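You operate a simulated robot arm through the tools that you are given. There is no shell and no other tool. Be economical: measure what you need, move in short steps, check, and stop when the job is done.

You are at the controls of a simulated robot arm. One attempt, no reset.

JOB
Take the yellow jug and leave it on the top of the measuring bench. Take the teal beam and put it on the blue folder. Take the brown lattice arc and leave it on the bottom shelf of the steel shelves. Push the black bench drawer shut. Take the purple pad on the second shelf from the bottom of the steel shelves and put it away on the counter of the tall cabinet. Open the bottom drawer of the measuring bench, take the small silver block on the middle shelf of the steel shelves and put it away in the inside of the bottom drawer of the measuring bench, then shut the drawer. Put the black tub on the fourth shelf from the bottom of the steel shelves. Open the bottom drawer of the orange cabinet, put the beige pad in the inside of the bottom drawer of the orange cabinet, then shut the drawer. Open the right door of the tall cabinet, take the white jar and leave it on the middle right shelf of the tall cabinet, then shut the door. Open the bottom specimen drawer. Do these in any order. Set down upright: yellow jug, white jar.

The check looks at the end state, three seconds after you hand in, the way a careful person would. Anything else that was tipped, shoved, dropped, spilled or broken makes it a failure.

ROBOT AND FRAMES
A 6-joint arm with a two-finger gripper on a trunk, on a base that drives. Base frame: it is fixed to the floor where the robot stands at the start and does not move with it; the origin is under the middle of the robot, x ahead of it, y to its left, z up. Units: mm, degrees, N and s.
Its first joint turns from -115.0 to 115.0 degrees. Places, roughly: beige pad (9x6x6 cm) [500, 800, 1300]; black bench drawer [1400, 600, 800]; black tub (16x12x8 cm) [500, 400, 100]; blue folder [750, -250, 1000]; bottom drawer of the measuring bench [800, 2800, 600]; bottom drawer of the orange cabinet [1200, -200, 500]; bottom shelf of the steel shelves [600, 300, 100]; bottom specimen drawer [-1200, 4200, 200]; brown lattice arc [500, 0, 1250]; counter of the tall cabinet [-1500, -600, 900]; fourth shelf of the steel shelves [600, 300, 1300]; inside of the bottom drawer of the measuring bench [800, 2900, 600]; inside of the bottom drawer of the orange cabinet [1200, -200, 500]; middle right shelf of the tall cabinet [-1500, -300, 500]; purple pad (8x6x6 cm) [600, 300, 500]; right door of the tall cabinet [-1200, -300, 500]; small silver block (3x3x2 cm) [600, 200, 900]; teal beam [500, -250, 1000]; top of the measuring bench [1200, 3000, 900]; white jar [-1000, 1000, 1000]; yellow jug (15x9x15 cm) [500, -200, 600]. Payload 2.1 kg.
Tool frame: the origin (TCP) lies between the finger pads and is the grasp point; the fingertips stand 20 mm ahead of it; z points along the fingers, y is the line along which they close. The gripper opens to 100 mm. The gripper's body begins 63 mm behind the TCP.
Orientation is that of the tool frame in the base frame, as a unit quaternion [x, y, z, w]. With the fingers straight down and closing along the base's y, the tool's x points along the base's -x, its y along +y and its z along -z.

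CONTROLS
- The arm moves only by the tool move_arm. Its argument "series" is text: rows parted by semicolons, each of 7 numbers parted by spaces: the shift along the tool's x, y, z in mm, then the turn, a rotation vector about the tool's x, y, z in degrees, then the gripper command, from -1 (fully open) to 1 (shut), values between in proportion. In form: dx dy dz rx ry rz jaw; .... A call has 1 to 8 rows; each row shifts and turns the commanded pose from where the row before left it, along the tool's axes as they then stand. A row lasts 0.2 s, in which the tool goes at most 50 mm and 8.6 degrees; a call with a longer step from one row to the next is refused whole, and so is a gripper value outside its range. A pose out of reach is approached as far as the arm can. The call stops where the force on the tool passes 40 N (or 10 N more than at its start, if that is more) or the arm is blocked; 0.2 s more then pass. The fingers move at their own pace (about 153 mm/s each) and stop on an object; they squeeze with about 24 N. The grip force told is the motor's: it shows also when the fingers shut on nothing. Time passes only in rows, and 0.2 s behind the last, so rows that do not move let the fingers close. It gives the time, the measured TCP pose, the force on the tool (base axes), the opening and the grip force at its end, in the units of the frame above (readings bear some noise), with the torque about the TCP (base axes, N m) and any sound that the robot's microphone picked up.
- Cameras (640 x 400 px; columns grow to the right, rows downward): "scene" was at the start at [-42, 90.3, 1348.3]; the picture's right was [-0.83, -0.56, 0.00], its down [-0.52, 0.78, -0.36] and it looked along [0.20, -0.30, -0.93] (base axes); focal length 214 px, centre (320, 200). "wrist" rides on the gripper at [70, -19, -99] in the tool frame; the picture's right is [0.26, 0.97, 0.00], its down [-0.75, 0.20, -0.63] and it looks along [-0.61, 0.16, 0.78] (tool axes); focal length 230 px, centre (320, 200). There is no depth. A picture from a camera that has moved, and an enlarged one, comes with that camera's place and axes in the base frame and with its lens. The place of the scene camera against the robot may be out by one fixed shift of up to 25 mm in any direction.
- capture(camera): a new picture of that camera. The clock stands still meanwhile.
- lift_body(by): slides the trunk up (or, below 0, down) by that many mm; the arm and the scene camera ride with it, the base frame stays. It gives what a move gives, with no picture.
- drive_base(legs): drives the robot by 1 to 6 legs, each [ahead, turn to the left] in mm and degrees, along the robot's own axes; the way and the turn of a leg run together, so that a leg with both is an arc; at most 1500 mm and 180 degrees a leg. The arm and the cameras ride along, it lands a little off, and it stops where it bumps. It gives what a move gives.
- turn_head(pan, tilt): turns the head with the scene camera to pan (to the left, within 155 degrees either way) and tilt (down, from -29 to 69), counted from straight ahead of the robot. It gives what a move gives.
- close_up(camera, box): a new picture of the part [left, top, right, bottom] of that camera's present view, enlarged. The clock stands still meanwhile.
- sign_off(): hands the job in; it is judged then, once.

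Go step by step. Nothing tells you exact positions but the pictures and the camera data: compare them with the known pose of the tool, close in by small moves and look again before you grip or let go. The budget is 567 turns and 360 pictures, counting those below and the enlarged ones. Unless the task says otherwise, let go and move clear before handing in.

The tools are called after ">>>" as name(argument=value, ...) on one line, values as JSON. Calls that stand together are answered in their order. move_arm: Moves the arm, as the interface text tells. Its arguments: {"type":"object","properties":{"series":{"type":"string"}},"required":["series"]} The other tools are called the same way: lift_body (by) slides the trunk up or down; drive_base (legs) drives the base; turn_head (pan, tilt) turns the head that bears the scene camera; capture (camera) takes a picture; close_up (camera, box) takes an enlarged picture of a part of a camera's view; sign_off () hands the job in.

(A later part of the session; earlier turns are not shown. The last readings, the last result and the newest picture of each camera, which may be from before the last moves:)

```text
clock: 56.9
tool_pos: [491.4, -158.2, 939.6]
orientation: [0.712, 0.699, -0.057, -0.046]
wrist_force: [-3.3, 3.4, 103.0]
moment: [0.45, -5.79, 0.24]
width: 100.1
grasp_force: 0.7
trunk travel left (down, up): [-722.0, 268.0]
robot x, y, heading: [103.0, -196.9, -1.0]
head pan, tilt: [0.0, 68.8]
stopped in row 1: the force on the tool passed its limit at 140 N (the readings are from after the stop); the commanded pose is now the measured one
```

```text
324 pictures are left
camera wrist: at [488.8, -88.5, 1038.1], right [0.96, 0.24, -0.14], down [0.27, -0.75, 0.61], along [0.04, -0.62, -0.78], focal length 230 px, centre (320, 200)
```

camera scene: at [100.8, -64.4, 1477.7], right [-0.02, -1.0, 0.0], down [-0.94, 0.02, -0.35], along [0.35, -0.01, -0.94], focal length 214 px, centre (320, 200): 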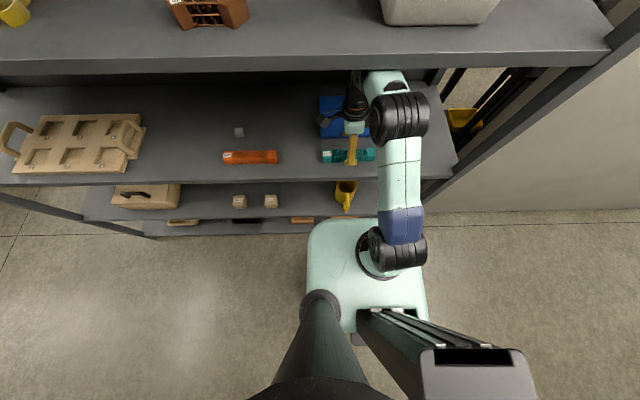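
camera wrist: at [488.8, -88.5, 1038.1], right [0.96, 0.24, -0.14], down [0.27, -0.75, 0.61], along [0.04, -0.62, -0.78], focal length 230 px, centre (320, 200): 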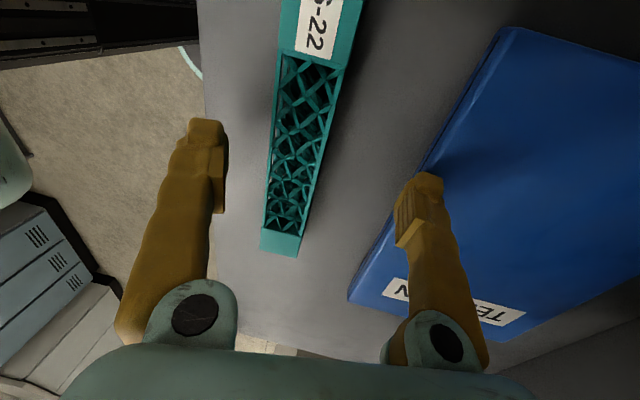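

A finger is pressing on something (likely the shelf or folder edge); I lift straight up and shift toward the robot.

>>> move_arm(series="0 0 -15 0 0 0 -1; 0 -5 -5 0 0 0 -1; 0 0 0 0 0 0 -1; 0 0 0 0 0 0 -1")

>>> capture(camera="wrist")

>>> capture(camera="scene")

```text
clock: 57.9
tool_pos: [487.1, -159.7, 944.8]
orientation: [0.712, 0.696, -0.073, -0.058]
wrist_force: [0.6, -1.0, 0.2]
moment: [-0.03, 0.03, 0.03]
width: 99.9
grasp_force: 0.1
trunk travel left (down, up): [-722.0, 268.0]
robot x, y, heading: [101.5, -199.9, -1.3]
head pan, tilt: [0.0, 68.8]
```

```text
323 pictures are left
camera wrist: at [487.0, -88.5, 1042.8], right [0.95, 0.24, -0.18], down [0.3, -0.74, 0.6], along [0.01, -0.63, -0.78], focal length 230 px, centre (320, 200)
```

wrist: 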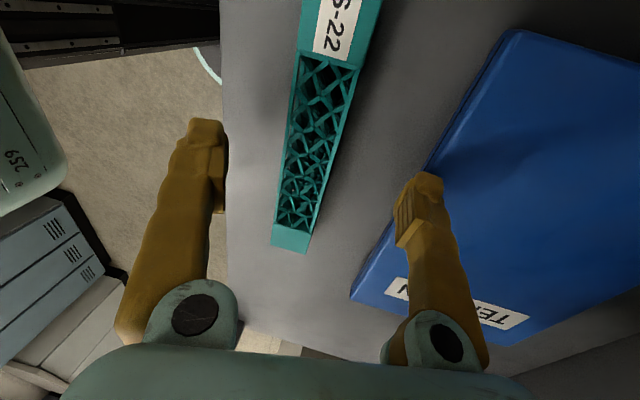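

```text
322 pictures are left
camera scene: at [107.8, -64.3, 1472.4], right [-0.02, -1.0, 0.0], down [-0.94, 0.02, -0.35], along [0.35, -0.01, -0.94], focal length 214 px, centre (320, 200)
```

scene: 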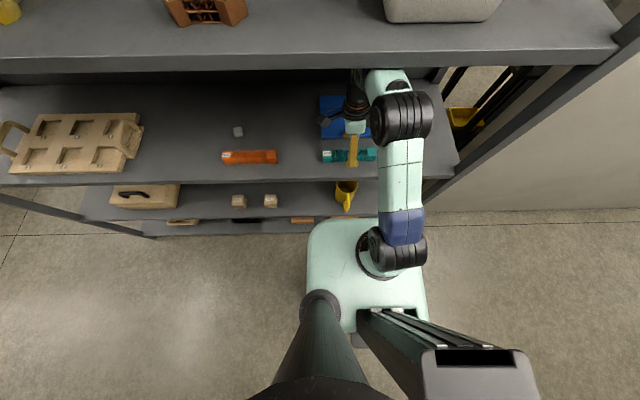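

The elbow seems to be pushing up under the fourth shelf's edge, leaning the robot. I back the base 15 mm, which also centres the beam between the fingers.

>>> drive_base(legs=[[-15, 0]])

>>> move_arm(series="0 0 0 -2.5 0 0 -1; 0 0 0 -2.5 0 0 -1; 0 0 0 0 0 0 -1; 0 0 0 0 0 0 -1")

>>> capture(camera="scene")

>>> capture(camera="wrist")

```text
clock: 58.7
tool_pos: [478.4, -158.6, 941.5]
orientation: [0.711, 0.696, -0.077, -0.062]
wrist_force: [-0.3, -0.2, 0.4]
moment: [0.02, 0.03, 0.04]
width: 100.2
grasp_force: 0.0
trunk travel left (down, up): [-722.0, 268.0]
robot x, y, heading: [86.2, -199.6, -1.2]
head pan, tilt: [0.0, 68.8]
```

```text
clock: 59.2
tool_pos: [467.2, -161.5, 924.2]
orientation: [0.712, 0.696, -0.072, -0.05]
wrist_force: [-95.5, 5.4, 1011.8]
moment: [-0.83, -52.96, 0.39]
width: 100.1
grasp_force: 0.4
trunk travel left (down, up): [-722.0, 268.0]
robot x, y, heading: [81.6, -202.2, -1.5]
head pan, tilt: [0.0, 68.8]
stopped in row 2: the force on the tool passed its limit at 104 N (the readings are from after the stop); the commanded pose is now the measured one
```

```text
321 pictures are left
camera scene: at [144.1, -66.2, 1465.7], right [-0.03, -1.0, 0.0], down [-0.95, 0.02, -0.31], along [0.31, -0.01, -0.95], focal length 214 px, centre (320, 200)
```

scene: 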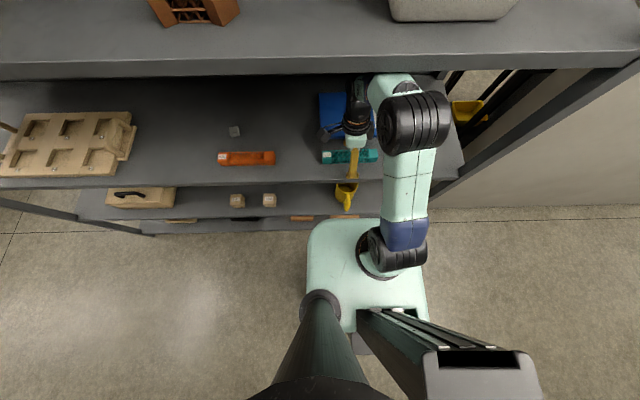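

```text
320 pictures are left
camera wrist: at [468.3, -88.8, 1021.3], right [0.96, 0.23, -0.17], down [0.29, -0.74, 0.61], along [0.02, -0.64, -0.77], focal length 230 px, centre (320, 200)
```

wrist: 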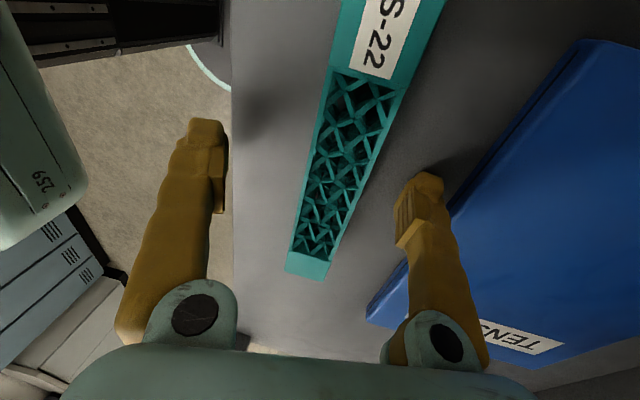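

The elbow is wedged under the fourth shelf's lip and pressing the gripper down. I straighten the elbow by tilting back and reaching slightly ahead.

>>> move_arm(series="0 3 -2 2.5 0 0 -1; 0 3 -2 2.5 0 0 -1; 0 0 0 0 0 0 -1")

>>> capture(camera="scene")

```text
clock: 59.9
tool_pos: [447.0, -161.6, 929.0]
orientation: [0.709, 0.692, -0.109, -0.085]
wrist_force: [-1.8, 1.0, 881.9]
moment: [-0.8, -46.1, -0.37]
width: 100.0
grasp_force: 0.0
trunk travel left (down, up): [-722.0, 268.0]
robot x, y, heading: [80.0, -200.3, -1.6]
head pan, tilt: [0.0, 68.8]
stopped in row 3: the arm was blocked; the commanded pose is now the measured one
```

```text
319 pictures are left
camera scene: at [138.2, -66.6, 1468.4], right [-0.03, -1.0, 0.0], down [-0.95, 0.03, -0.32], along [0.32, -0.01, -0.95], focal length 214 px, centre (320, 200)
```

scene: 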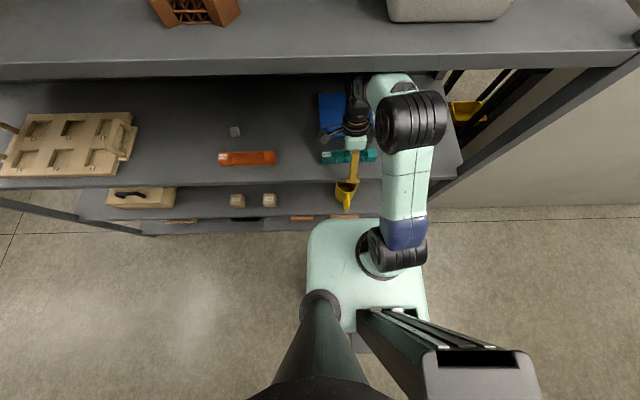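

Still wedged; I command reaching ahead and up to straighten the elbow.

>>> move_arm(series="0 13 -8 0 0 0 -1; 0 13 -8 0 0 0 -1; 0 0 0 0 0 0 -1")

>>> capture(camera="wrist")

>>> capture(camera="scene")

```text
clock: 60.4
tool_pos: [439.7, -161.0, 931.9]
orientation: [0.708, 0.691, -0.117, -0.091]
wrist_force: [44.0, 2.2, 680.5]
moment: [-0.39, -36.79, -0.94]
width: 100.4
grasp_force: 0.3
trunk travel left (down, up): [-722.0, 268.0]
robot x, y, heading: [83.6, -202.9, -1.3]
head pan, tilt: [0.0, 68.8]
stopped in row 2: the arm was blocked; the commanded pose is now the measured one
```

```text
318 pictures are left
camera wrist: at [452.9, -89.1, 1027.4], right [0.93, 0.23, -0.29], down [0.36, -0.74, 0.57], along [-0.08, -0.64, -0.77], focal length 230 px, centre (320, 200)
```

wrist: 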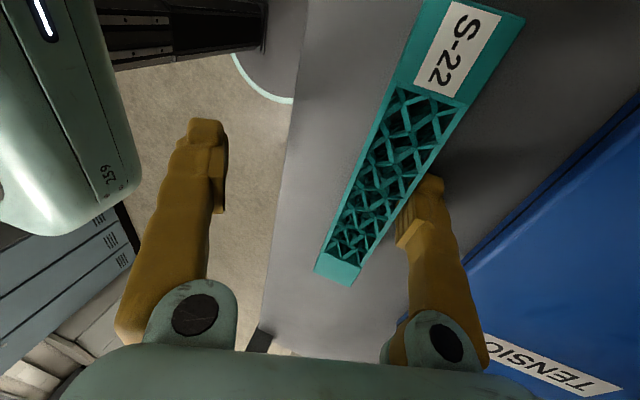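

```text
317 pictures are left
camera scene: at [137.3, -66.2, 1468.3], right [-0.03, -1.0, 0.0], down [-0.95, 0.03, -0.32], along [0.32, -0.01, -0.95], focal length 214 px, centre (320, 200)
```

scene: 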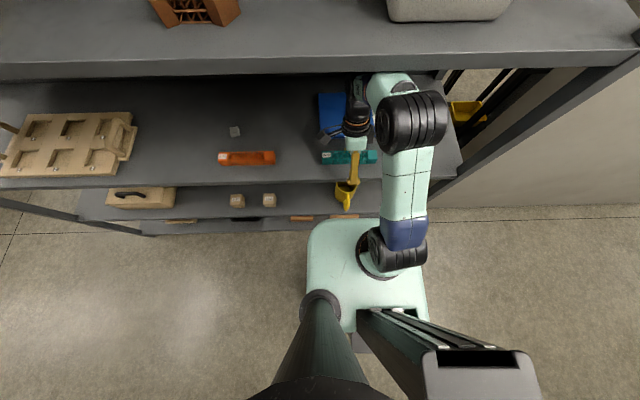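

Force is dropping; I continue easing upward in small steps.

>>> move_arm(series="0 0 -15 0 0 0 -1; 0 0 -15 0 0 0 -1; 0 0 0 0 0 0 -1")

>>> move_arm(series="0 0 -15 0 0 0 -1; 0 0 -15 0 0 0 -1; 0 0 0 0 0 0 -1")

>>> capture(camera="scene")

>>> capture(camera="wrist")

```text
clock: 61.0
tool_pos: [419.5, -161.9, 934.3]
orientation: [0.702, 0.687, -0.147, -0.114]
wrist_force: [115.0, 7.0, 477.2]
moment: [0.37, -28.02, -0.87]
width: 100.3
grasp_force: 0.3
trunk travel left (down, up): [-722.0, 268.0]
robot x, y, heading: [80.8, -203.3, -1.8]
head pan, tilt: [0.0, 68.8]
stopped in row 2: the arm was blocked; the commanded pose is now the measured one
```

```text
clock: 61.4
tool_pos: [396.6, -163.1, 937.9]
orientation: [0.698, 0.684, -0.167, -0.128]
wrist_force: [154.5, -0.6, 360.5]
moment: [1.03, -23.47, -1.45]
width: 100.5
grasp_force: 0.3
trunk travel left (down, up): [-722.0, 268.0]
robot x, y, heading: [82.5, -199.0, -2.0]
head pan, tilt: [0.0, 68.8]
stopped in row 2: the arm was blocked; the commanded pose is now the measured one
```

```text
316 pictures are left
camera scene: at [152.7, -68.7, 1465.8], right [-0.03, -1.0, 0.0], down [-0.95, 0.03, -0.31], along [0.31, -0.01, -0.95], focal length 214 px, centre (320, 200)
```

scene: 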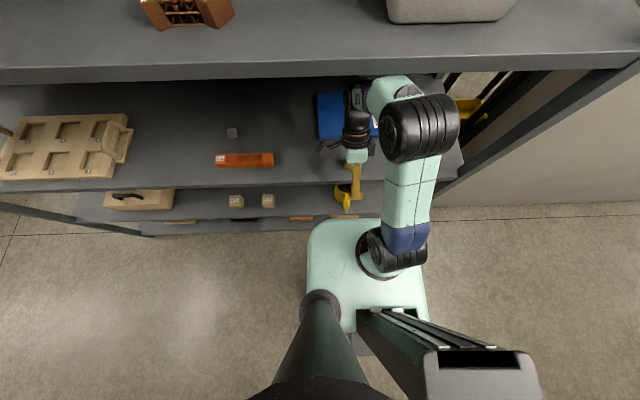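

```text
315 pictures are left
camera wrist: at [421.2, -88.7, 1030.9], right [0.88, 0.23, -0.41], down [0.43, -0.72, 0.54], along [-0.17, -0.65, -0.74], focal length 230 px, centre (320, 200)
```

wrist: 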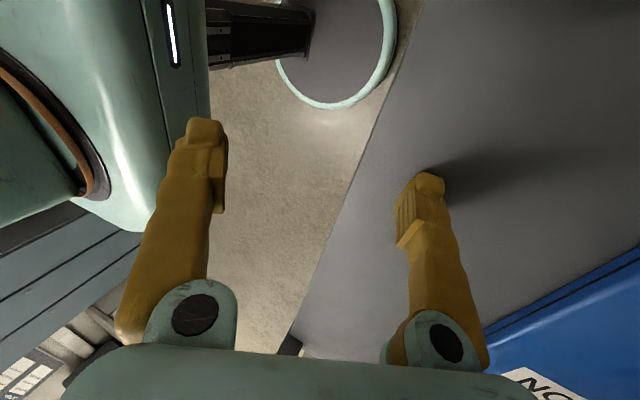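

The tool has slid toward the edge and the beam is no longer in view; I keep freeing the arm first, then locate it.

>>> move_arm(series="0 -10 -10 0 0 0 -1; 0 -10 -10 0 0 0 -1; 0 0 0 0 0 0 -1")

>>> move_arm(series="0 -10 -10 0 0 0 -1; 0 -10 -10 0 0 0 -1; 0 0 0 0 0 0 -1")

>>> capture(camera="scene")

>>> capture(camera="wrist")

```text
clock: 61.7
tool_pos: [361.5, -157.4, 975.0]
orientation: [0.705, 0.692, -0.125, -0.092]
wrist_force: [0.7, -0.3, 0.8]
moment: [-0.05, 0.06, 0.0]
width: 100.1
grasp_force: 0.1
trunk travel left (down, up): [-722.0, 268.0]
robot x, y, heading: [84.4, -200.8, -2.0]
head pan, tilt: [0.0, 68.8]
stopped in row 1: the force on the tool passed its limit at 408 N (the readings are from after the stop); the commanded pose is now the measured one
```

```text
clock: 62.0
tool_pos: [292.9, -156.8, 987.5]
orientation: [0.706, 0.692, -0.125, -0.084]
wrist_force: [3.6, -0.3, 0.0]
moment: [0.0, 0.35, -0.02]
width: 100.1
grasp_force: 0.1
trunk travel left (down, up): [-722.0, 268.0]
robot x, y, heading: [79.4, -204.7, -1.8]
head pan, tilt: [0.0, 68.8]
stopped in row 1: the arm was blocked; the commanded pose is now the measured one
```

```text
314 pictures are left
camera scene: at [28.6, -62.4, 1482.4], right [-0.03, -1.0, 0.0], down [-0.92, 0.03, -0.39], along [0.39, -0.01, -0.92], focal length 214 px, centre (320, 200)
```

scene: 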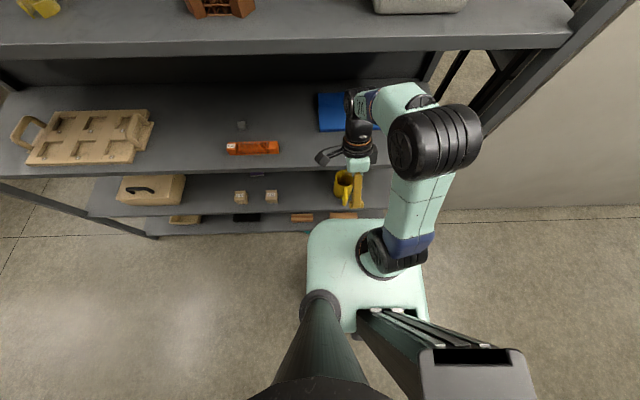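

```text
313 pictures are left
camera wrist: at [305.0, -82.4, 1082.4], right [0.93, 0.23, -0.3], down [0.37, -0.72, 0.59], along [-0.08, -0.65, -0.75], focal length 230 px, centre (320, 200)
```

wrist: 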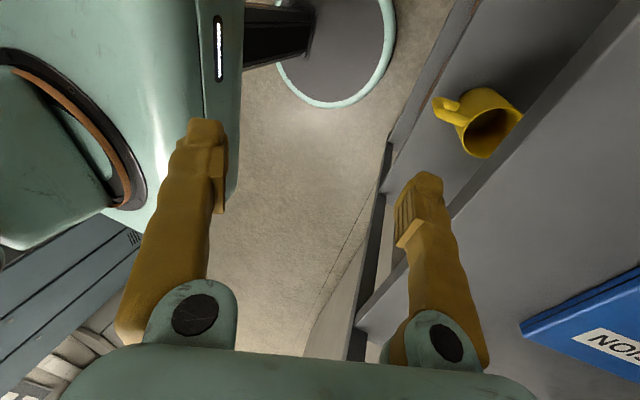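

The arm is free; let it settle and search for the beam.

>>> move_arm(series="0 0 0 0 0 0 -1; 0 0 0 0 0 0 -1")

>>> move_arm(series="0 0 0 0 0 0 -1; 0 0 0 0 0 0 -1")

>>> capture(camera="scene")

>>> capture(camera="wrist")

```text
clock: 62.6
tool_pos: [322.9, -158.3, 976.3]
orientation: [0.704, 0.691, -0.135, -0.096]
wrist_force: [0.6, -0.6, -0.8]
moment: [0.01, 0.08, 0.01]
width: 99.9
grasp_force: 0.1
trunk travel left (down, up): [-722.0, 268.0]
robot x, y, heading: [81.3, -200.0, -1.8]
head pan, tilt: [0.0, 68.8]
```

```text
clock: 63.2
tool_pos: [318.4, -158.9, 977.6]
orientation: [0.705, 0.69, -0.134, -0.094]
wrist_force: [-0.7, 0.1, 0.0]
moment: [0.02, -0.04, -0.02]
width: 100.0
grasp_force: 0.0
trunk travel left (down, up): [-722.0, 268.0]
robot x, y, heading: [79.1, -201.4, -2.0]
head pan, tilt: [0.0, 68.8]
```

```text
312 pictures are left
camera scene: at [66.9, -63.7, 1478.3], right [-0.03, -1.0, 0.0], down [-0.93, 0.03, -0.36], along [0.36, -0.01, -0.93], focal length 214 px, centre (320, 200)
```

scene: 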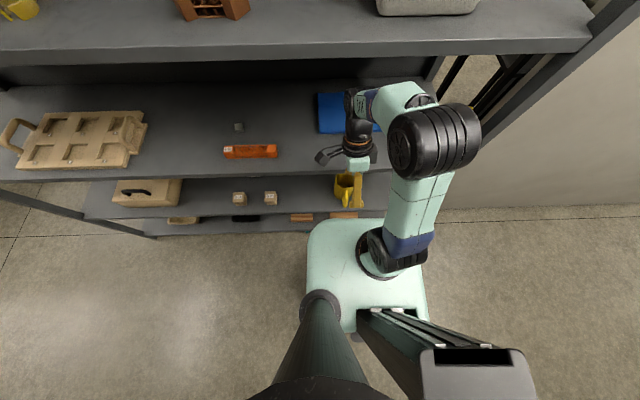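

```text
311 pictures are left
camera wrist: at [334.1, -83.8, 1071.4], right [0.92, 0.23, -0.32], down [0.38, -0.72, 0.58], along [-0.1, -0.65, -0.75], focal length 230 px, centre (320, 200)
```

wrist: 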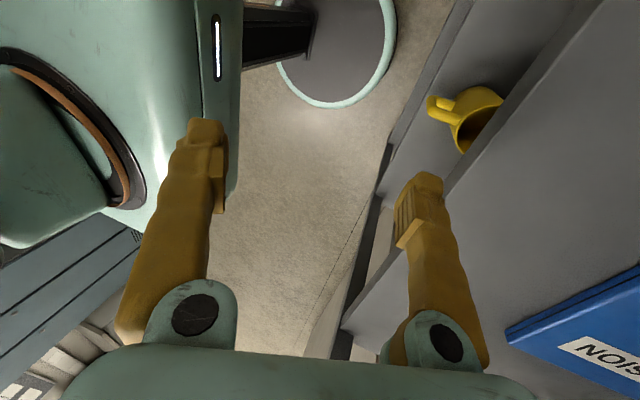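

The robot stands steady again. The beam probably fell in front of the shelf; I back off straight and look at the floor.

>>> drive_base(legs=[[-400, 0]])

>>> turn_head(pan=0, tilt=55)

>>> capture(camera="scene")

```text
clock: 65.7
tool_pos: [-77.4, -143.9, 975.9]
orientation: [0.703, 0.692, -0.136, -0.094]
wrist_force: [-0.6, 0.1, -0.3]
moment: [0.03, 0.0, -0.03]
width: 100.0
grasp_force: 0.0
trunk travel left (down, up): [-722.0, 268.0]
robot x, y, heading: [-312.9, -189.2, -1.6]
head pan, tilt: [0.0, 68.8]
```

```text
clock: 66.5
tool_pos: [-76.8, -144.5, 976.1]
orientation: [0.703, 0.692, -0.135, -0.094]
wrist_force: [-0.8, 0.0, 0.7]
moment: [0.01, 0.0, -0.01]
width: 100.1
grasp_force: 0.0
trunk travel left (down, up): [-722.0, 268.0]
robot x, y, heading: [-313.8, -184.7, -1.9]
head pan, tilt: [0.0, 55.0]
```

```text
310 pictures are left
camera scene: at [-312.2, -51.5, 1493.7], right [-0.03, -1.0, 0.0], down [-0.82, 0.02, -0.57], along [0.57, -0.02, -0.82], focal length 214 px, centre (320, 200)
```

scene: 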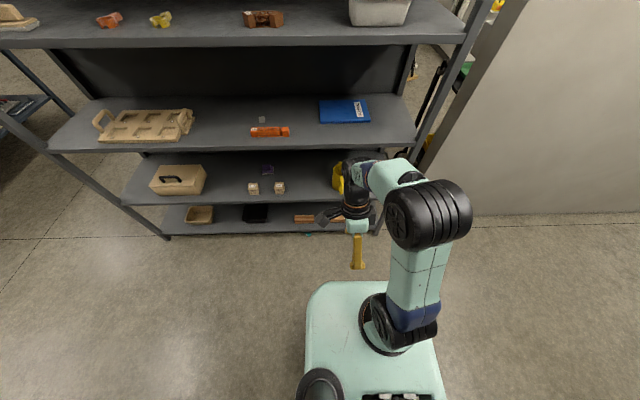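

A bit of teal shows near (307,234), under the bottom shelf's front; zoom in.

>>> close_up(camera="scene", box=[240, 180, 400, 280])

>>> turn_head(pan=0, tilt=30)

>>> close_up(camera="scene", box=[140, 200, 460, 400])

```text
4.00 times, centred on (320, 230) of scene
camera zoom: at [-312.2, -51.5, 1493.7], right [-0.03, -1.0, 0.0], down [-0.82, 0.02, -0.57], along [0.57, -0.02, -0.82], focal length 858 px, centre (320, 80)
```

zoom: 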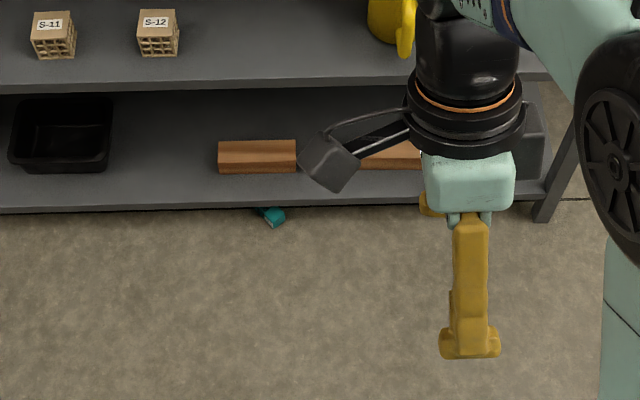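

```text
clock: 67.3
tool_pos: [-75.7, -144.4, 975.5]
orientation: [0.703, 0.692, -0.135, -0.094]
wrist_force: [-0.5, 0.1, -0.3]
moment: [0.01, 0.01, 0.02]
width: 100.2
grasp_force: 0.1
trunk travel left (down, up): [-722.0, 268.0]
robot x, y, heading: [-316.4, -188.0, -1.7]
head pan, tilt: [0.0, 30.0]
```

```text
2.00 times, centred on (300, 300) of scene
camera zoom: at [-293.8, -52.0, 1529.7], right [-0.03, -1.0, 0.0], down [-0.5, 0.01, -0.87], along [0.87, -0.03, -0.5], focal length 429 px, centre (360, 0)
```

zoom: 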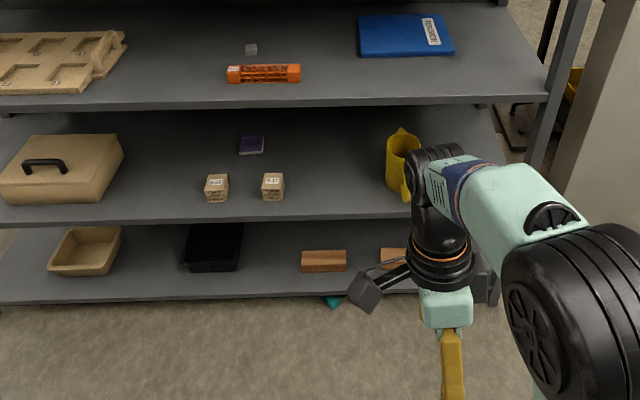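

The beam lies on the floor, end sticking out beneath the bottom shelf near (395,13). I'll drive to face it, lower the trunk, and inspect with the wrist camera.

>>> drive_base(legs=[[0, 91.7], [200, 0], [0, -90]])

>>> move_arm(series="0 0 -10 -5 0 0 -1; 0 0 -10 -5 0 0 -1; 0 0 0 -4 0 0 -1; 0 0 0 0 0 -8 -1; 0 0 0 0 0 -8 -1; 0 0 0 0 0 -8 -1; 0 0 0 0 0 -8 -1; 0 0 0 0 0 0 -1")

>>> move_arm(series="0 0 0 0 0 -8.2 -1; 0 0 0 0 0 -8.2 -1; 0 0 0 0 0 -8.2 -1; 0 0 0 0 0 -8.2 -1; 0 0 0 0 0 -8.2 -1; 0 0 0 0 0 -8.2 -1; 0 0 0 0 0 -8.2 -1; 0 0 0 0 0 0 -1")

>>> lift_body(by=-500)

>>> capture(camera="wrist")

>>> capture(camera="scene")

```text
clock: 76.6
tool_pos: [-75.0, 59.9, 975.9]
orientation: [0.699, 0.696, -0.136, -0.092]
wrist_force: [0.0, -0.3, -0.2]
moment: [0.02, 0.0, 0.02]
width: 99.9
grasp_force: 0.0
trunk travel left (down, up): [-722.0, 268.0]
robot x, y, heading: [-317.4, 12.3, -1.0]
head pan, tilt: [0.0, 30.0]
```

```text
clock: 78.4
tool_pos: [-69.8, 60.5, 995.0]
orientation: [0.482, 0.874, -0.046, -0.021]
wrist_force: [0.6, -0.3, 0.1]
moment: [0.01, -0.01, 0.03]
width: 99.8
grasp_force: 0.0
trunk travel left (down, up): [-722.0, 268.0]
robot x, y, heading: [-310.5, 11.3, -0.9]
head pan, tilt: [0.0, 30.0]
```

```text
clock: 80.2
tool_pos: [-68.5, 60.2, 995.4]
orientation: [0.004, 0.999, -0.03, -0.039]
wrist_force: [0.0, 0.2, 0.5]
moment: [0.01, -0.02, 0.0]
width: 99.9
grasp_force: 0.2
trunk travel left (down, up): [-722.0, 268.0]
robot x, y, heading: [-312.5, 13.9, -1.0]
head pan, tilt: [0.0, 30.0]
```

```text
refused: -500 is not a number from -400 to 400
```

```text
307 pictures are left
camera wrist: at [-130.4, 47.3, 1099.5], right [-0.25, 0.97, -0.04], down [0.8, 0.23, 0.55], along [0.54, 0.11, -0.83], focal length 230 px, centre (320, 200)
```

wrist: 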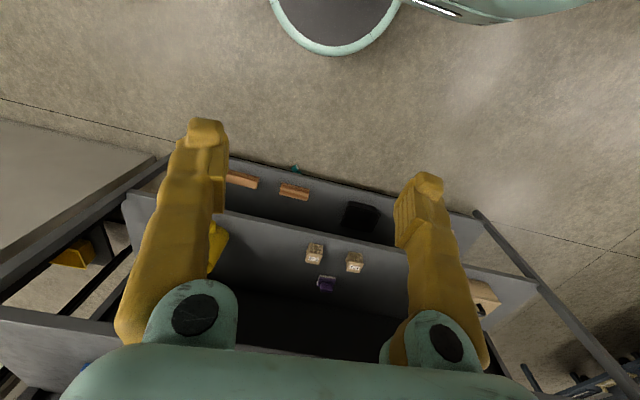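

```text
306 pictures are left
camera scene: at [-293.1, 148.9, 1529.8], right [-0.02, -1.0, 0.0], down [-0.5, 0.01, -0.87], along [0.87, -0.02, -0.5], focal length 214 px, centre (320, 200)
```

scene: 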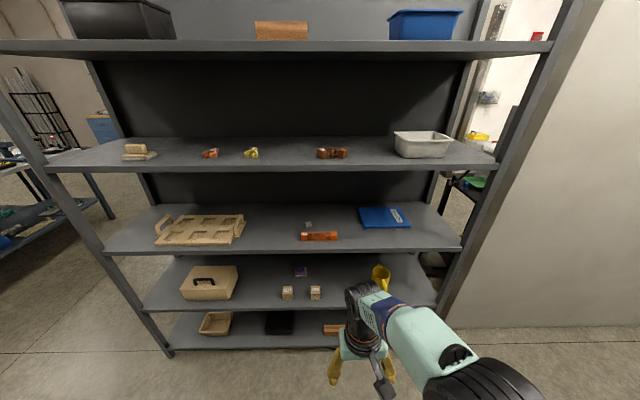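

Beam end located at about (410,14) on the floor. Lower the trunk near the bottom and approach.

>>> lift_body(by=-400)

>>> lift_body(by=-300)

>>> drive_base(legs=[[310, 1]])

>>> turn_head(pan=-20, tilt=50)

>>> capture(camera="wrist")

>>> capture(camera="scene")

```text
clock: 84.1
tool_pos: [-70.2, 60.7, 594.5]
orientation: [0.004, 0.999, -0.03, -0.04]
wrist_force: [0.2, 0.3, 0.0]
moment: [0.03, 0.04, -0.02]
width: 100.1
grasp_force: 0.0
trunk travel left (down, up): [-322.0, 668.0]
robot x, y, heading: [-312.3, 13.0, -1.1]
head pan, tilt: [0.0, 30.0]
```

```text
clock: 87.1
tool_pos: [-68.8, 59.6, 294.9]
orientation: [0.004, 0.999, -0.03, -0.041]
wrist_force: [1.1, 0.1, -0.2]
moment: [0.03, 0.0, -0.01]
width: 100.0
grasp_force: 0.1
trunk travel left (down, up): [-22.0, 968.0]
robot x, y, heading: [-314.1, 12.0, -1.1]
head pan, tilt: [0.0, 30.0]
```

```text
clock: 89.2
tool_pos: [242.6, 60.5, 295.4]
orientation: [-0.003, 0.999, -0.03, -0.04]
wrist_force: [-0.4, 0.0, -0.5]
moment: [0.02, -0.04, 0.0]
width: 100.0
grasp_force: 0.1
trunk travel left (down, up): [-22.0, 968.0]
robot x, y, heading: [-3.2, 10.3, -0.2]
head pan, tilt: [0.0, 30.0]
```

```text
clock: 90.0
tool_pos: [243.0, 60.2, 295.8]
orientation: [-0.003, 0.999, -0.03, -0.04]
wrist_force: [-0.1, 0.8, -1.0]
moment: [0.0, 0.01, 0.01]
width: 99.9
grasp_force: 0.1
trunk travel left (down, up): [-22.0, 968.0]
robot x, y, heading: [2.3, 7.7, -0.0]
head pan, tilt: [-20.0, 50.0]
```

```text
305 pictures are left
camera wrist: at [182.1, 46.2, 399.5], right [-0.26, 0.96, -0.04], down [0.8, 0.24, 0.55], along [0.54, 0.12, -0.83], focal length 230 px, centre (320, 200)
```

wrist: 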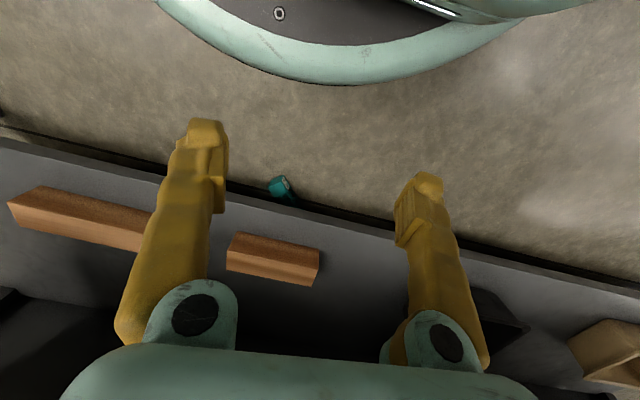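

```text
304 pictures are left
camera scene: at [-0.1, 119.4, 800.3], right [-0.35, -0.94, 0.0], down [-0.72, 0.26, -0.64], along [0.6, -0.22, -0.77], focal length 214 px, centre (320, 200)
```

scene: 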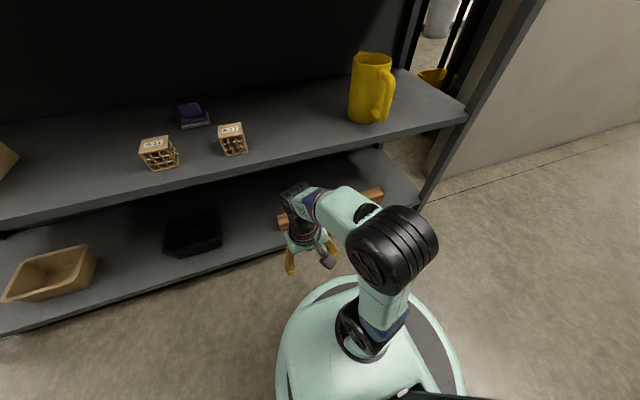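

I lower the tool for a closer look at the protruding end.

>>> move_arm(series="0 -10 25 0 4.5 0 -1; 0 -10 25 0 0 0 -1; 0 -10 25 0 0 0 -1; 0 -10 25 0 0 0 -1; 0 0 20 0 0 0 -1; 0 0 0 0 0 0 -1")

>>> capture(camera="wrist")

```text
clock: 91.4
tool_pos: [227.3, 13.9, 178.7]
orientation: [-0.002, 0.996, -0.03, -0.08]
wrist_force: [0.6, -0.4, -0.5]
moment: [-0.01, -0.01, -0.01]
width: 100.0
grasp_force: 0.1
trunk travel left (down, up): [-22.0, 968.0]
robot x, y, heading: [0.7, 8.7, -0.1]
head pan, tilt: [-20.0, 50.0]
```

```text
303 pictures are left
camera wrist: at [174.1, 0.5, 288.0], right [-0.26, 0.96, -0.02], down [0.84, 0.24, 0.49], along [0.48, 0.11, -0.87], focal length 230 px, centre (320, 200)
```

wrist: 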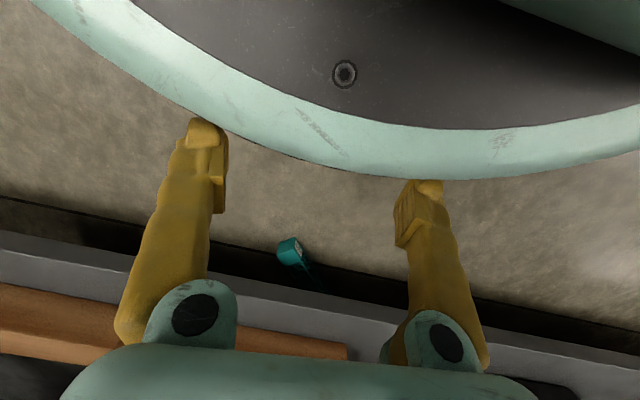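

I must tilt the tool forward (negative ry); doing so while moving ahead.

>>> move_arm(series="-15 0 -5 0 -8 0 -1; -15 0 0 0 -8 0 -1; -15 0 0 0 -8 0 -1; -15 0 5 0 -8 0 -1; -10 0 8 0 -8 0 -1; 0 0 0 0 0 0 -1")

>>> capture(camera="wrist")

```text
clock: 92.8
tool_pos: [300.4, 3.3, 179.8]
orientation: [-0.005, 0.988, -0.062, 0.143]
wrist_force: [-0.1, -0.3, -0.3]
moment: [0.0, 0.02, 0.0]
width: 99.8
grasp_force: 0.0
out of reach, approached as far as the arm can: row 2, 3, 4, 5
trunk travel left (down, up): [-22.0, 968.0]
robot x, y, heading: [1.0, 10.9, -0.1]
head pan, tilt: [-20.0, 50.0]
```

```text
302 pictures are left
camera wrist: at [205.1, -6.4, 256.4], right [-0.24, 0.95, -0.19], down [0.54, 0.3, 0.79], along [0.8, 0.08, -0.59], focal length 230 px, centre (320, 200)
```

wrist: 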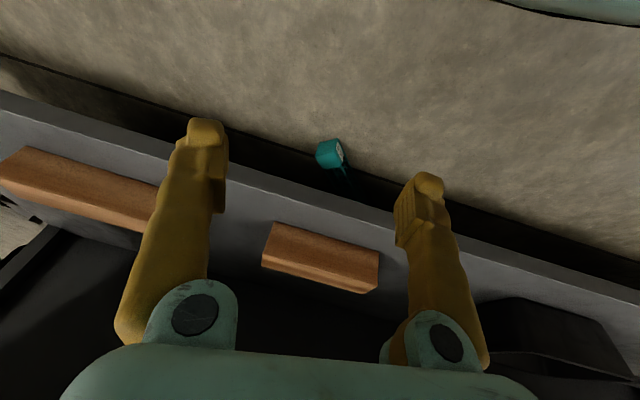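

I see the head end at (412,12) on the floor just in front of the shelf edge. Move ahead and lower while pitching, and level the sideways tilt.

>>> move_arm(series="-13 4 18 -3.5 -7 0 -1; -13 4 18 -3.5 -7 0 -1; -11 0 16 0 -7 0 -1; -8 0 16 0 -7 0 -1; 0 0 0 0 0 0 -1")

>>> capture(camera="wrist")

```text
clock: 94.0
tool_pos: [384.2, 32.7, 170.3]
orientation: [-0.023, 0.938, -0.04, 0.345]
wrist_force: [-0.2, 0.0, 0.2]
moment: [-0.02, 0.04, 0.02]
width: 100.0
grasp_force: 0.2
out of reach, approached as far as the arm can: row 1, 2, 3, 4
trunk travel left (down, up): [-22.0, 968.0]
robot x, y, heading: [-2.7, 9.6, -0.3]
head pan, tilt: [-20.0, 50.0]
```

```text
301 pictures are left
camera wrist: at [268.2, 13.8, 200.9], right [-0.21, 0.94, -0.25], down [0.16, 0.29, 0.94], along [0.96, 0.16, -0.21], focal length 230 px, centre (320, 200)
```

wrist: 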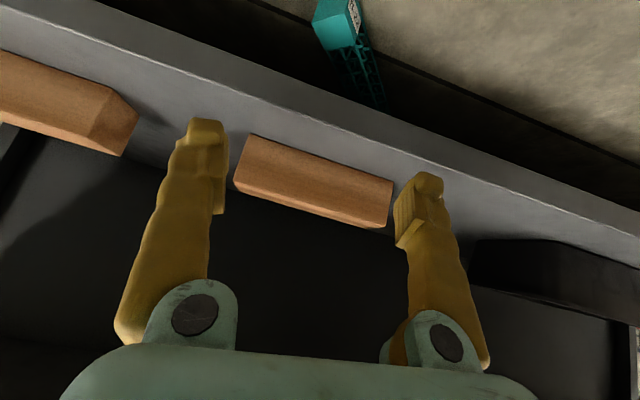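

The beam is well visible: head toward me, body running under the shelf. I continue down in base z.

>>> move_arm(series="-12 0 15 0 0 0 -1; 12 0 15 0 0 0 -1; 12 0 15 0 0 0 -1; 12 0 15 0 0 0 -1; 0 0 0 0 0 0 -1")

>>> capture(camera="wrist")

```text
clock: 94.8
tool_pos: [413.1, 39.1, 144.8]
orientation: [-0.023, 0.937, -0.035, 0.346]
wrist_force: [-10.4, -3.1, 17.8]
moment: [0.88, 0.29, 0.61]
width: 100.0
grasp_force: 0.1
out of reach, approached as far as the arm can: row 1, 2, 3
trunk travel left (down, up): [-22.0, 968.0]
robot x, y, heading: [-2.2, 9.1, -0.5]
head pan, tilt: [-20.0, 50.0]
stopped in row 3: the force on the tool passed its limit at 76 N (the readings are from after the stop); the commanded pose is now the measured one
```

```text
300 pictures are left
camera wrist: at [296.8, 20.9, 174.5], right [-0.21, 0.95, -0.24], down [0.16, 0.28, 0.95], along [0.96, 0.16, -0.21], focal length 230 px, centre (320, 200)
```

wrist: 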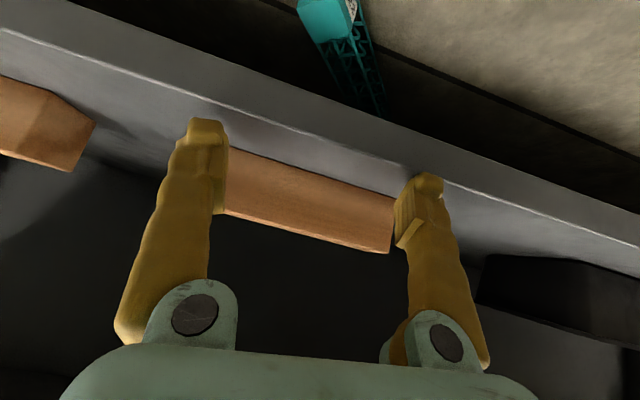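

The fingertips touched the bottom shelf's front lip. I lift, back the base 110 mm so the arm is more stretched, and go down in front of the shelf.

>>> move_arm(series="0 0 -20 0 0 0 -1; 0 0 -20 0 0 0 -1; 0 0 0 0 0 0 -1")

>>> drive_base(legs=[[-110, 0]])

>>> move_arm(series="-10 -5 12 0 0 0 -1; -10 -5 12 0 0 0 -1; -10 -5 12 0 0 0 -1; 0 -5 12 0 0 0 -1; 0 -5 12 0 0 0 -1; 0 0 0 0 0 0 -1")

>>> capture(camera="wrist")

```text
clock: 95.6
tool_pos: [385.1, 40.1, 173.2]
orientation: [-0.023, 0.938, -0.036, 0.345]
wrist_force: [-0.2, 0.9, -0.9]
moment: [-0.03, -0.02, 0.01]
width: 99.9
grasp_force: 0.0
trunk travel left (down, up): [-22.0, 968.0]
robot x, y, heading: [-0.8, 6.4, -0.2]
head pan, tilt: [-20.0, 50.0]
```

```text
clock: 96.8
tool_pos: [275.9, 40.1, 174.2]
orientation: [-0.023, 0.938, -0.036, 0.344]
wrist_force: [-0.8, 0.0, -0.2]
moment: [0.01, 0.0, -0.02]
width: 100.0
grasp_force: 0.1
trunk travel left (down, up): [-22.0, 968.0]
robot x, y, heading: [-110.8, 10.1, -0.4]
head pan, tilt: [-20.0, 50.0]
```

```text
clock: 98.2
tool_pos: [341.7, 27.3, 151.3]
orientation: [-0.021, 0.938, -0.039, 0.343]
wrist_force: [0.1, 0.1, -0.5]
moment: [-0.03, 0.0, -0.01]
width: 100.0
grasp_force: 0.2
out of reach, approached as far as the arm can: row 4, 5
trunk travel left (down, up): [-22.0, 968.0]
robot x, y, heading: [-108.4, 7.1, -0.5]
head pan, tilt: [-20.0, 50.0]
```

```text
299 pictures are left
camera wrist: at [225.5, 7.8, 183.9], right [-0.21, 0.95, -0.25], down [0.16, 0.29, 0.94], along [0.96, 0.16, -0.22], focal length 230 px, centre (320, 200)
```

wrist: 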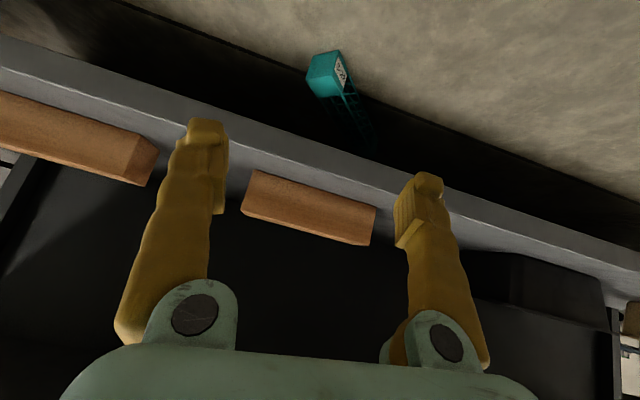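

The arm seems limited in wrist pitch when folded; more stretch should help. I back another 60 mm and extend.

>>> drive_base(legs=[[-60, 0]])

>>> move_arm(series="-16 -2 13 0 0 0 -1; -16 -2 13 0 0 0 -1; -16 -2 13 0 0 0 -1; -10 0 13 0 0 0 -1; 0 0 0 0 0 0 -1")

>>> move_arm(series="12 0 14 0 0 0 -1; 12 0 14 0 0 0 -1; 12 0 14 0 0 0 -1; 0 0 0 0 0 0 -1")

>>> capture(camera="wrist")

>>> capture(camera="scene")

```text
clock: 99.2
tool_pos: [283.0, 25.4, 153.2]
orientation: [-0.021, 0.938, -0.039, 0.343]
wrist_force: [0.6, -0.1, -0.6]
moment: [-0.01, -0.01, -0.01]
width: 100.0
grasp_force: 0.0
trunk travel left (down, up): [-22.0, 968.0]
robot x, y, heading: [-165.6, 9.6, -0.5]
head pan, tilt: [-20.0, 50.0]
```

```text
clock: 100.4
tool_pos: [363.1, 19.2, 149.5]
orientation: [-0.021, 0.938, -0.039, 0.343]
wrist_force: [0.6, -0.4, 0.3]
moment: [-0.02, -0.01, -0.01]
width: 100.1
grasp_force: 0.1
trunk travel left (down, up): [-22.0, 968.0]
robot x, y, heading: [-169.1, 12.4, -0.3]
head pan, tilt: [-20.0, 50.0]
```

```text
clock: 101.4
tool_pos: [360.8, 16.3, 97.4]
orientation: [-0.021, 0.938, -0.038, 0.343]
wrist_force: [-0.2, 0.3, 0.2]
moment: [-0.01, 0.0, -0.01]
width: 100.0
grasp_force: 0.0
trunk travel left (down, up): [-22.0, 968.0]
robot x, y, heading: [-167.6, 10.3, -0.3]
head pan, tilt: [-20.0, 50.0]
```

```text
298 pictures are left
camera wrist: at [244.5, -2.1, 127.8], right [-0.21, 0.95, -0.25], down [0.16, 0.29, 0.94], along [0.96, 0.15, -0.22], focal length 230 px, centre (320, 200)
```

wrist: 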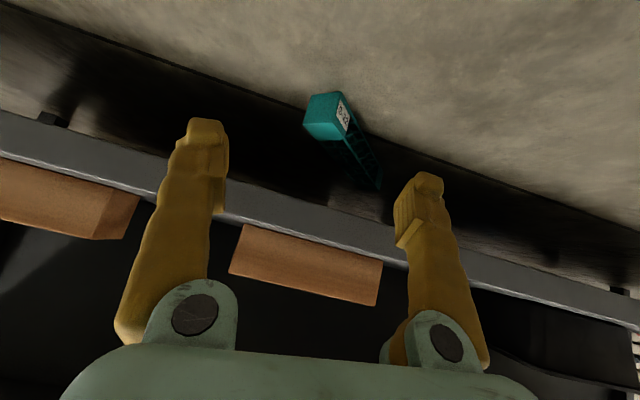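

```text
297 pictures are left
camera scene: at [-168.4, 120.3, 800.3], right [-0.35, -0.94, 0.0], down [-0.72, 0.27, -0.64], along [0.6, -0.22, -0.77], focal length 214 px, centre (320, 200)
```

scene: 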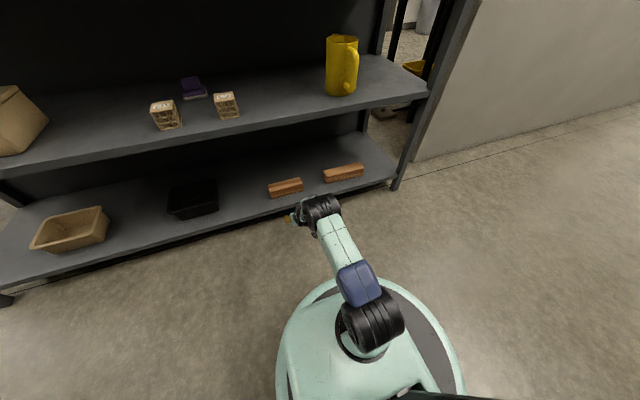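

The stretched pose works. The beam runs from (410,5) towards (535,106), so I yaw the tool about 35° to align with it.

>>> move_arm(series="0 0 0 -4.8 0 -5.7 -1; 0 0 0 -4.8 0 -5.7 -1; 0 0 0 -4.8 0 -5.7 -1; 0 0 0 -4.8 0 -5.7 -1; 0 0 0 -4.8 0 -5.7 -1; 0 0 0 0 0 0 -1")

>>> capture(camera="wrist")

```text
clock: 102.8
tool_pos: [310.0, 184.6, 128.8]
orientation: [-0.249, 0.916, 0.023, 0.313]
wrist_force: [-0.2, 0.6, -0.1]
moment: [0.02, 0.02, 0.0]
width: 99.8
grasp_force: 0.0
out of reach, approached as far as the arm can: row 1, 2, 3, 4, 5
trunk travel left (down, up): [-22.0, 968.0]
robot x, y, heading: [-168.5, 10.0, -0.5]
head pan, tilt: [-20.0, 50.0]
```

```text
296 pictures are left
camera wrist: at [215.4, 117.0, 170.3], right [-0.63, 0.73, -0.26], down [0.06, 0.38, 0.92], along [0.78, 0.56, -0.29], focal length 230 px, centre (320, 200)
```

wrist: 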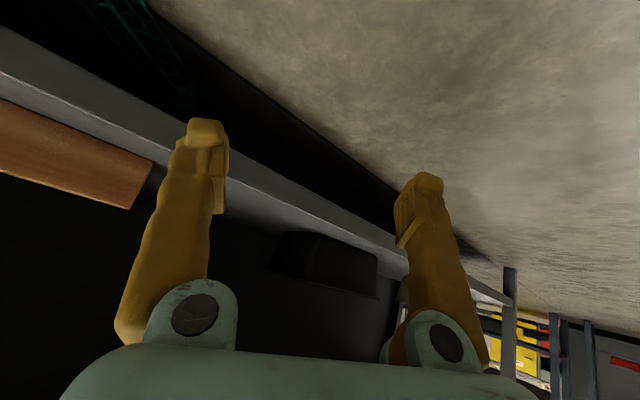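

The tool heading is tied to the arm's azimuth, so I'll put the robot on the beam's line instead: rotate the tool back, then drive to about (-90,-300) facing 33°.

>>> move_arm(series="0 0 0 4.8 0 5.7 -1; 0 0 0 4.8 0 5.7 -1; 0 0 0 4.8 0 5.7 -1; 0 0 0 4.8 0 5.7 -1; 0 0 0 4.8 0 5.7 -1; 0 0 0 0 0 0 -1")

>>> drive_base(legs=[[-80, 0], [0, -90], [360, 0], [0, 124], [120, 0]])

>>> capture(camera="wrist")

```text
clock: 104.2
tool_pos: [343.0, 135.4, 118.4]
orientation: [0.045, 0.934, -0.08, 0.344]
wrist_force: [0.9, -1.1, 0.2]
moment: [0.0, 0.01, 0.02]
width: 100.0
grasp_force: 0.1
out of reach, approached as far as the arm can: row 1
trunk travel left (down, up): [-22.0, 968.0]
robot x, y, heading: [-169.5, 8.2, -0.2]
head pan, tilt: [-20.0, 50.0]
```

```text
clock: 117.0
tool_pos: [203.5, 94.8, 120.3]
orientation: [-0.215, 0.91, 0.019, 0.353]
wrist_force: [-0.2, 0.4, 0.5]
moment: [-0.02, 0.02, -0.01]
width: 100.0
grasp_force: 0.0
trunk travel left (down, up): [-22.0, 968.0]
robot x, y, heading: [-164.2, -284.5, 31.7]
head pan, tilt: [-20.0, 50.0]
```

```text
295 pictures are left
camera wrist: at [103.1, 33.5, 149.8], right [-0.56, 0.78, -0.28], down [0.01, 0.35, 0.94], along [0.83, 0.52, -0.21], focal length 230 px, centre (320, 200)
```

wrist: 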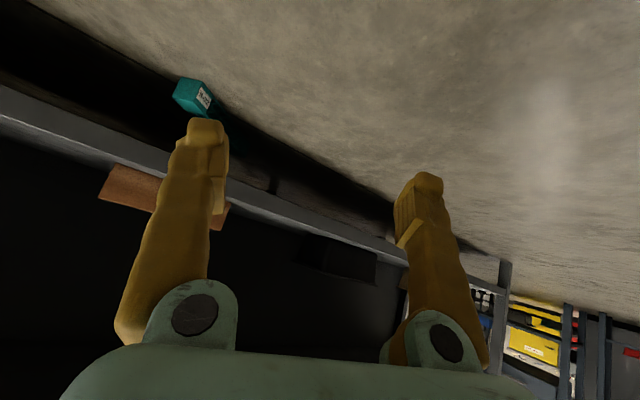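

I shift the arm azimuth to line up with the beam and level the grip.

>>> move_arm(series="-3 -33 8 -2 0 0 -1; -3 -33 8 -2 0 0 -1; -3 -33 8 -2 0 0 -1; -3 -33 8 -2 0 0 -1; -3 -33 8 0 0 0 -1; 0 0 0 0 0 0 -1")

>>> drive_base(legs=[[70, -3]])

>>> capture(camera="wrist")

```text
clock: 118.4
tool_pos: [282.6, -17.6, 102.1]
orientation: [-0.235, 0.918, 0.049, 0.315]
wrist_force: [0.9, -0.3, -0.7]
moment: [0.03, 0.01, 0.0]
width: 99.9
grasp_force: 0.1
out of reach, approached as far as the arm can: row 4, 5
trunk travel left (down, up): [-22.0, 968.0]
robot x, y, heading: [-159.3, -281.7, 31.9]
head pan, tilt: [-20.0, 50.0]
```

```text
clock: 119.5
tool_pos: [357.6, -4.9, 101.1]
orientation: [-0.212, 0.924, 0.04, 0.316]
wrist_force: [-0.3, 0.6, 0.4]
moment: [-0.02, 0.0, -0.02]
width: 100.1
grasp_force: 0.0
trunk travel left (down, up): [-22.0, 968.0]
robot x, y, heading: [-97.9, -248.3, 29.1]
head pan, tilt: [-20.0, 50.0]
```

```text
294 pictures are left
camera wrist: at [260.0, -69.0, 139.8], right [-0.59, 0.78, -0.21], down [0.09, 0.32, 0.94], along [0.81, 0.53, -0.26], focal length 230 px, centre (320, 200)
```

wrist: 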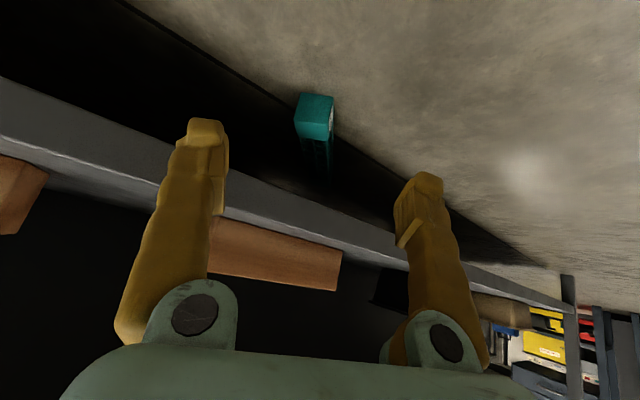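

The beam head sits centred between the fingers and aligned. I advance along the tool axis.

>>> move_arm(series="0 -2 25 0 0 0 -1; 0 -2 25 0 0 0 -1; 0 -2 25 0 0 0 -1; 0 0 0 0 0 0 -1")

>>> capture(camera="wrist")

```text
clock: 120.5
tool_pos: [402.4, 2.3, 49.4]
orientation: [-0.21, 0.924, 0.037, 0.318]
wrist_force: [-0.7, -0.4, 0.3]
moment: [-0.01, 0.02, 0.0]
width: 100.4
grasp_force: 0.0
out of reach, approached as far as the arm can: row 3
trunk travel left (down, up): [-22.0, 968.0]
robot x, y, heading: [-100.4, -245.7, 28.8]
head pan, tilt: [-20.0, 50.0]
```

```text
293 pictures are left
camera wrist: at [303.1, -61.0, 86.7], right [-0.58, 0.78, -0.22], down [0.09, 0.33, 0.94], along [0.81, 0.53, -0.26], focal length 230 px, centre (320, 200)
```

wrist: 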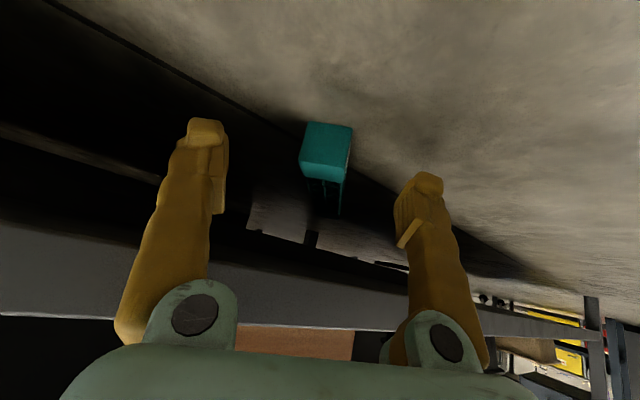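

Close; I drive 20 mm ahead and lower the tool onto the head.

>>> drive_base(legs=[[20, 0]])

>>> move_arm(series="6 0 9 0 0 0 -1; 6 0 9 0 0 0 -1; 0 0 0 0 0 0 -1")

>>> capture(camera="wrist")

```text
clock: 121.3
tool_pos: [410.1, 8.2, 44.4]
orientation: [-0.208, 0.927, 0.036, 0.311]
wrist_force: [-1.0, 0.5, -2.2]
moment: [0.09, -0.08, 0.0]
width: 100.2
grasp_force: 0.1
trunk travel left (down, up): [-22.0, 968.0]
robot x, y, heading: [-82.7, -239.7, 28.7]
head pan, tilt: [-20.0, 50.0]
stopped in leg 1: the force on the tool passed its limit at 47 N (the readings are from after the stop); the commanded pose is now the measured one
```

```text
clock: 122.1
tool_pos: [411.7, 7.5, 22.7]
orientation: [-0.208, 0.926, 0.036, 0.313]
wrist_force: [0.0, -0.2, 1.3]
moment: [0.12, 0.06, 0.05]
width: 100.1
grasp_force: 0.1
trunk travel left (down, up): [-22.0, 968.0]
robot x, y, heading: [-87.5, -238.9, 29.0]
head pan, tilt: [-20.0, 50.0]
```

```text
292 pictures are left
camera wrist: at [313.4, -55.6, 61.5], right [-0.58, 0.79, -0.21], down [0.1, 0.33, 0.94], along [0.81, 0.52, -0.27], focal length 230 px, centre (320, 200)
```

wrist: 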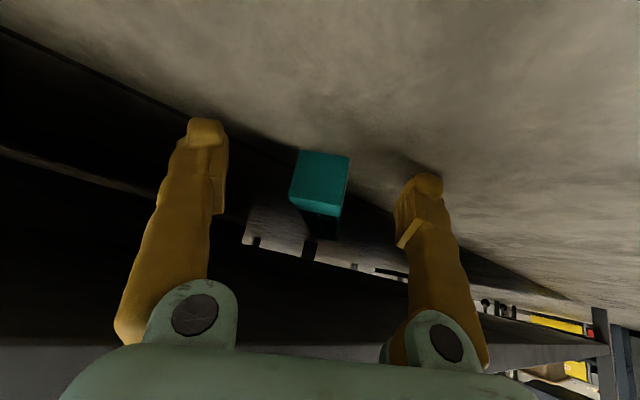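

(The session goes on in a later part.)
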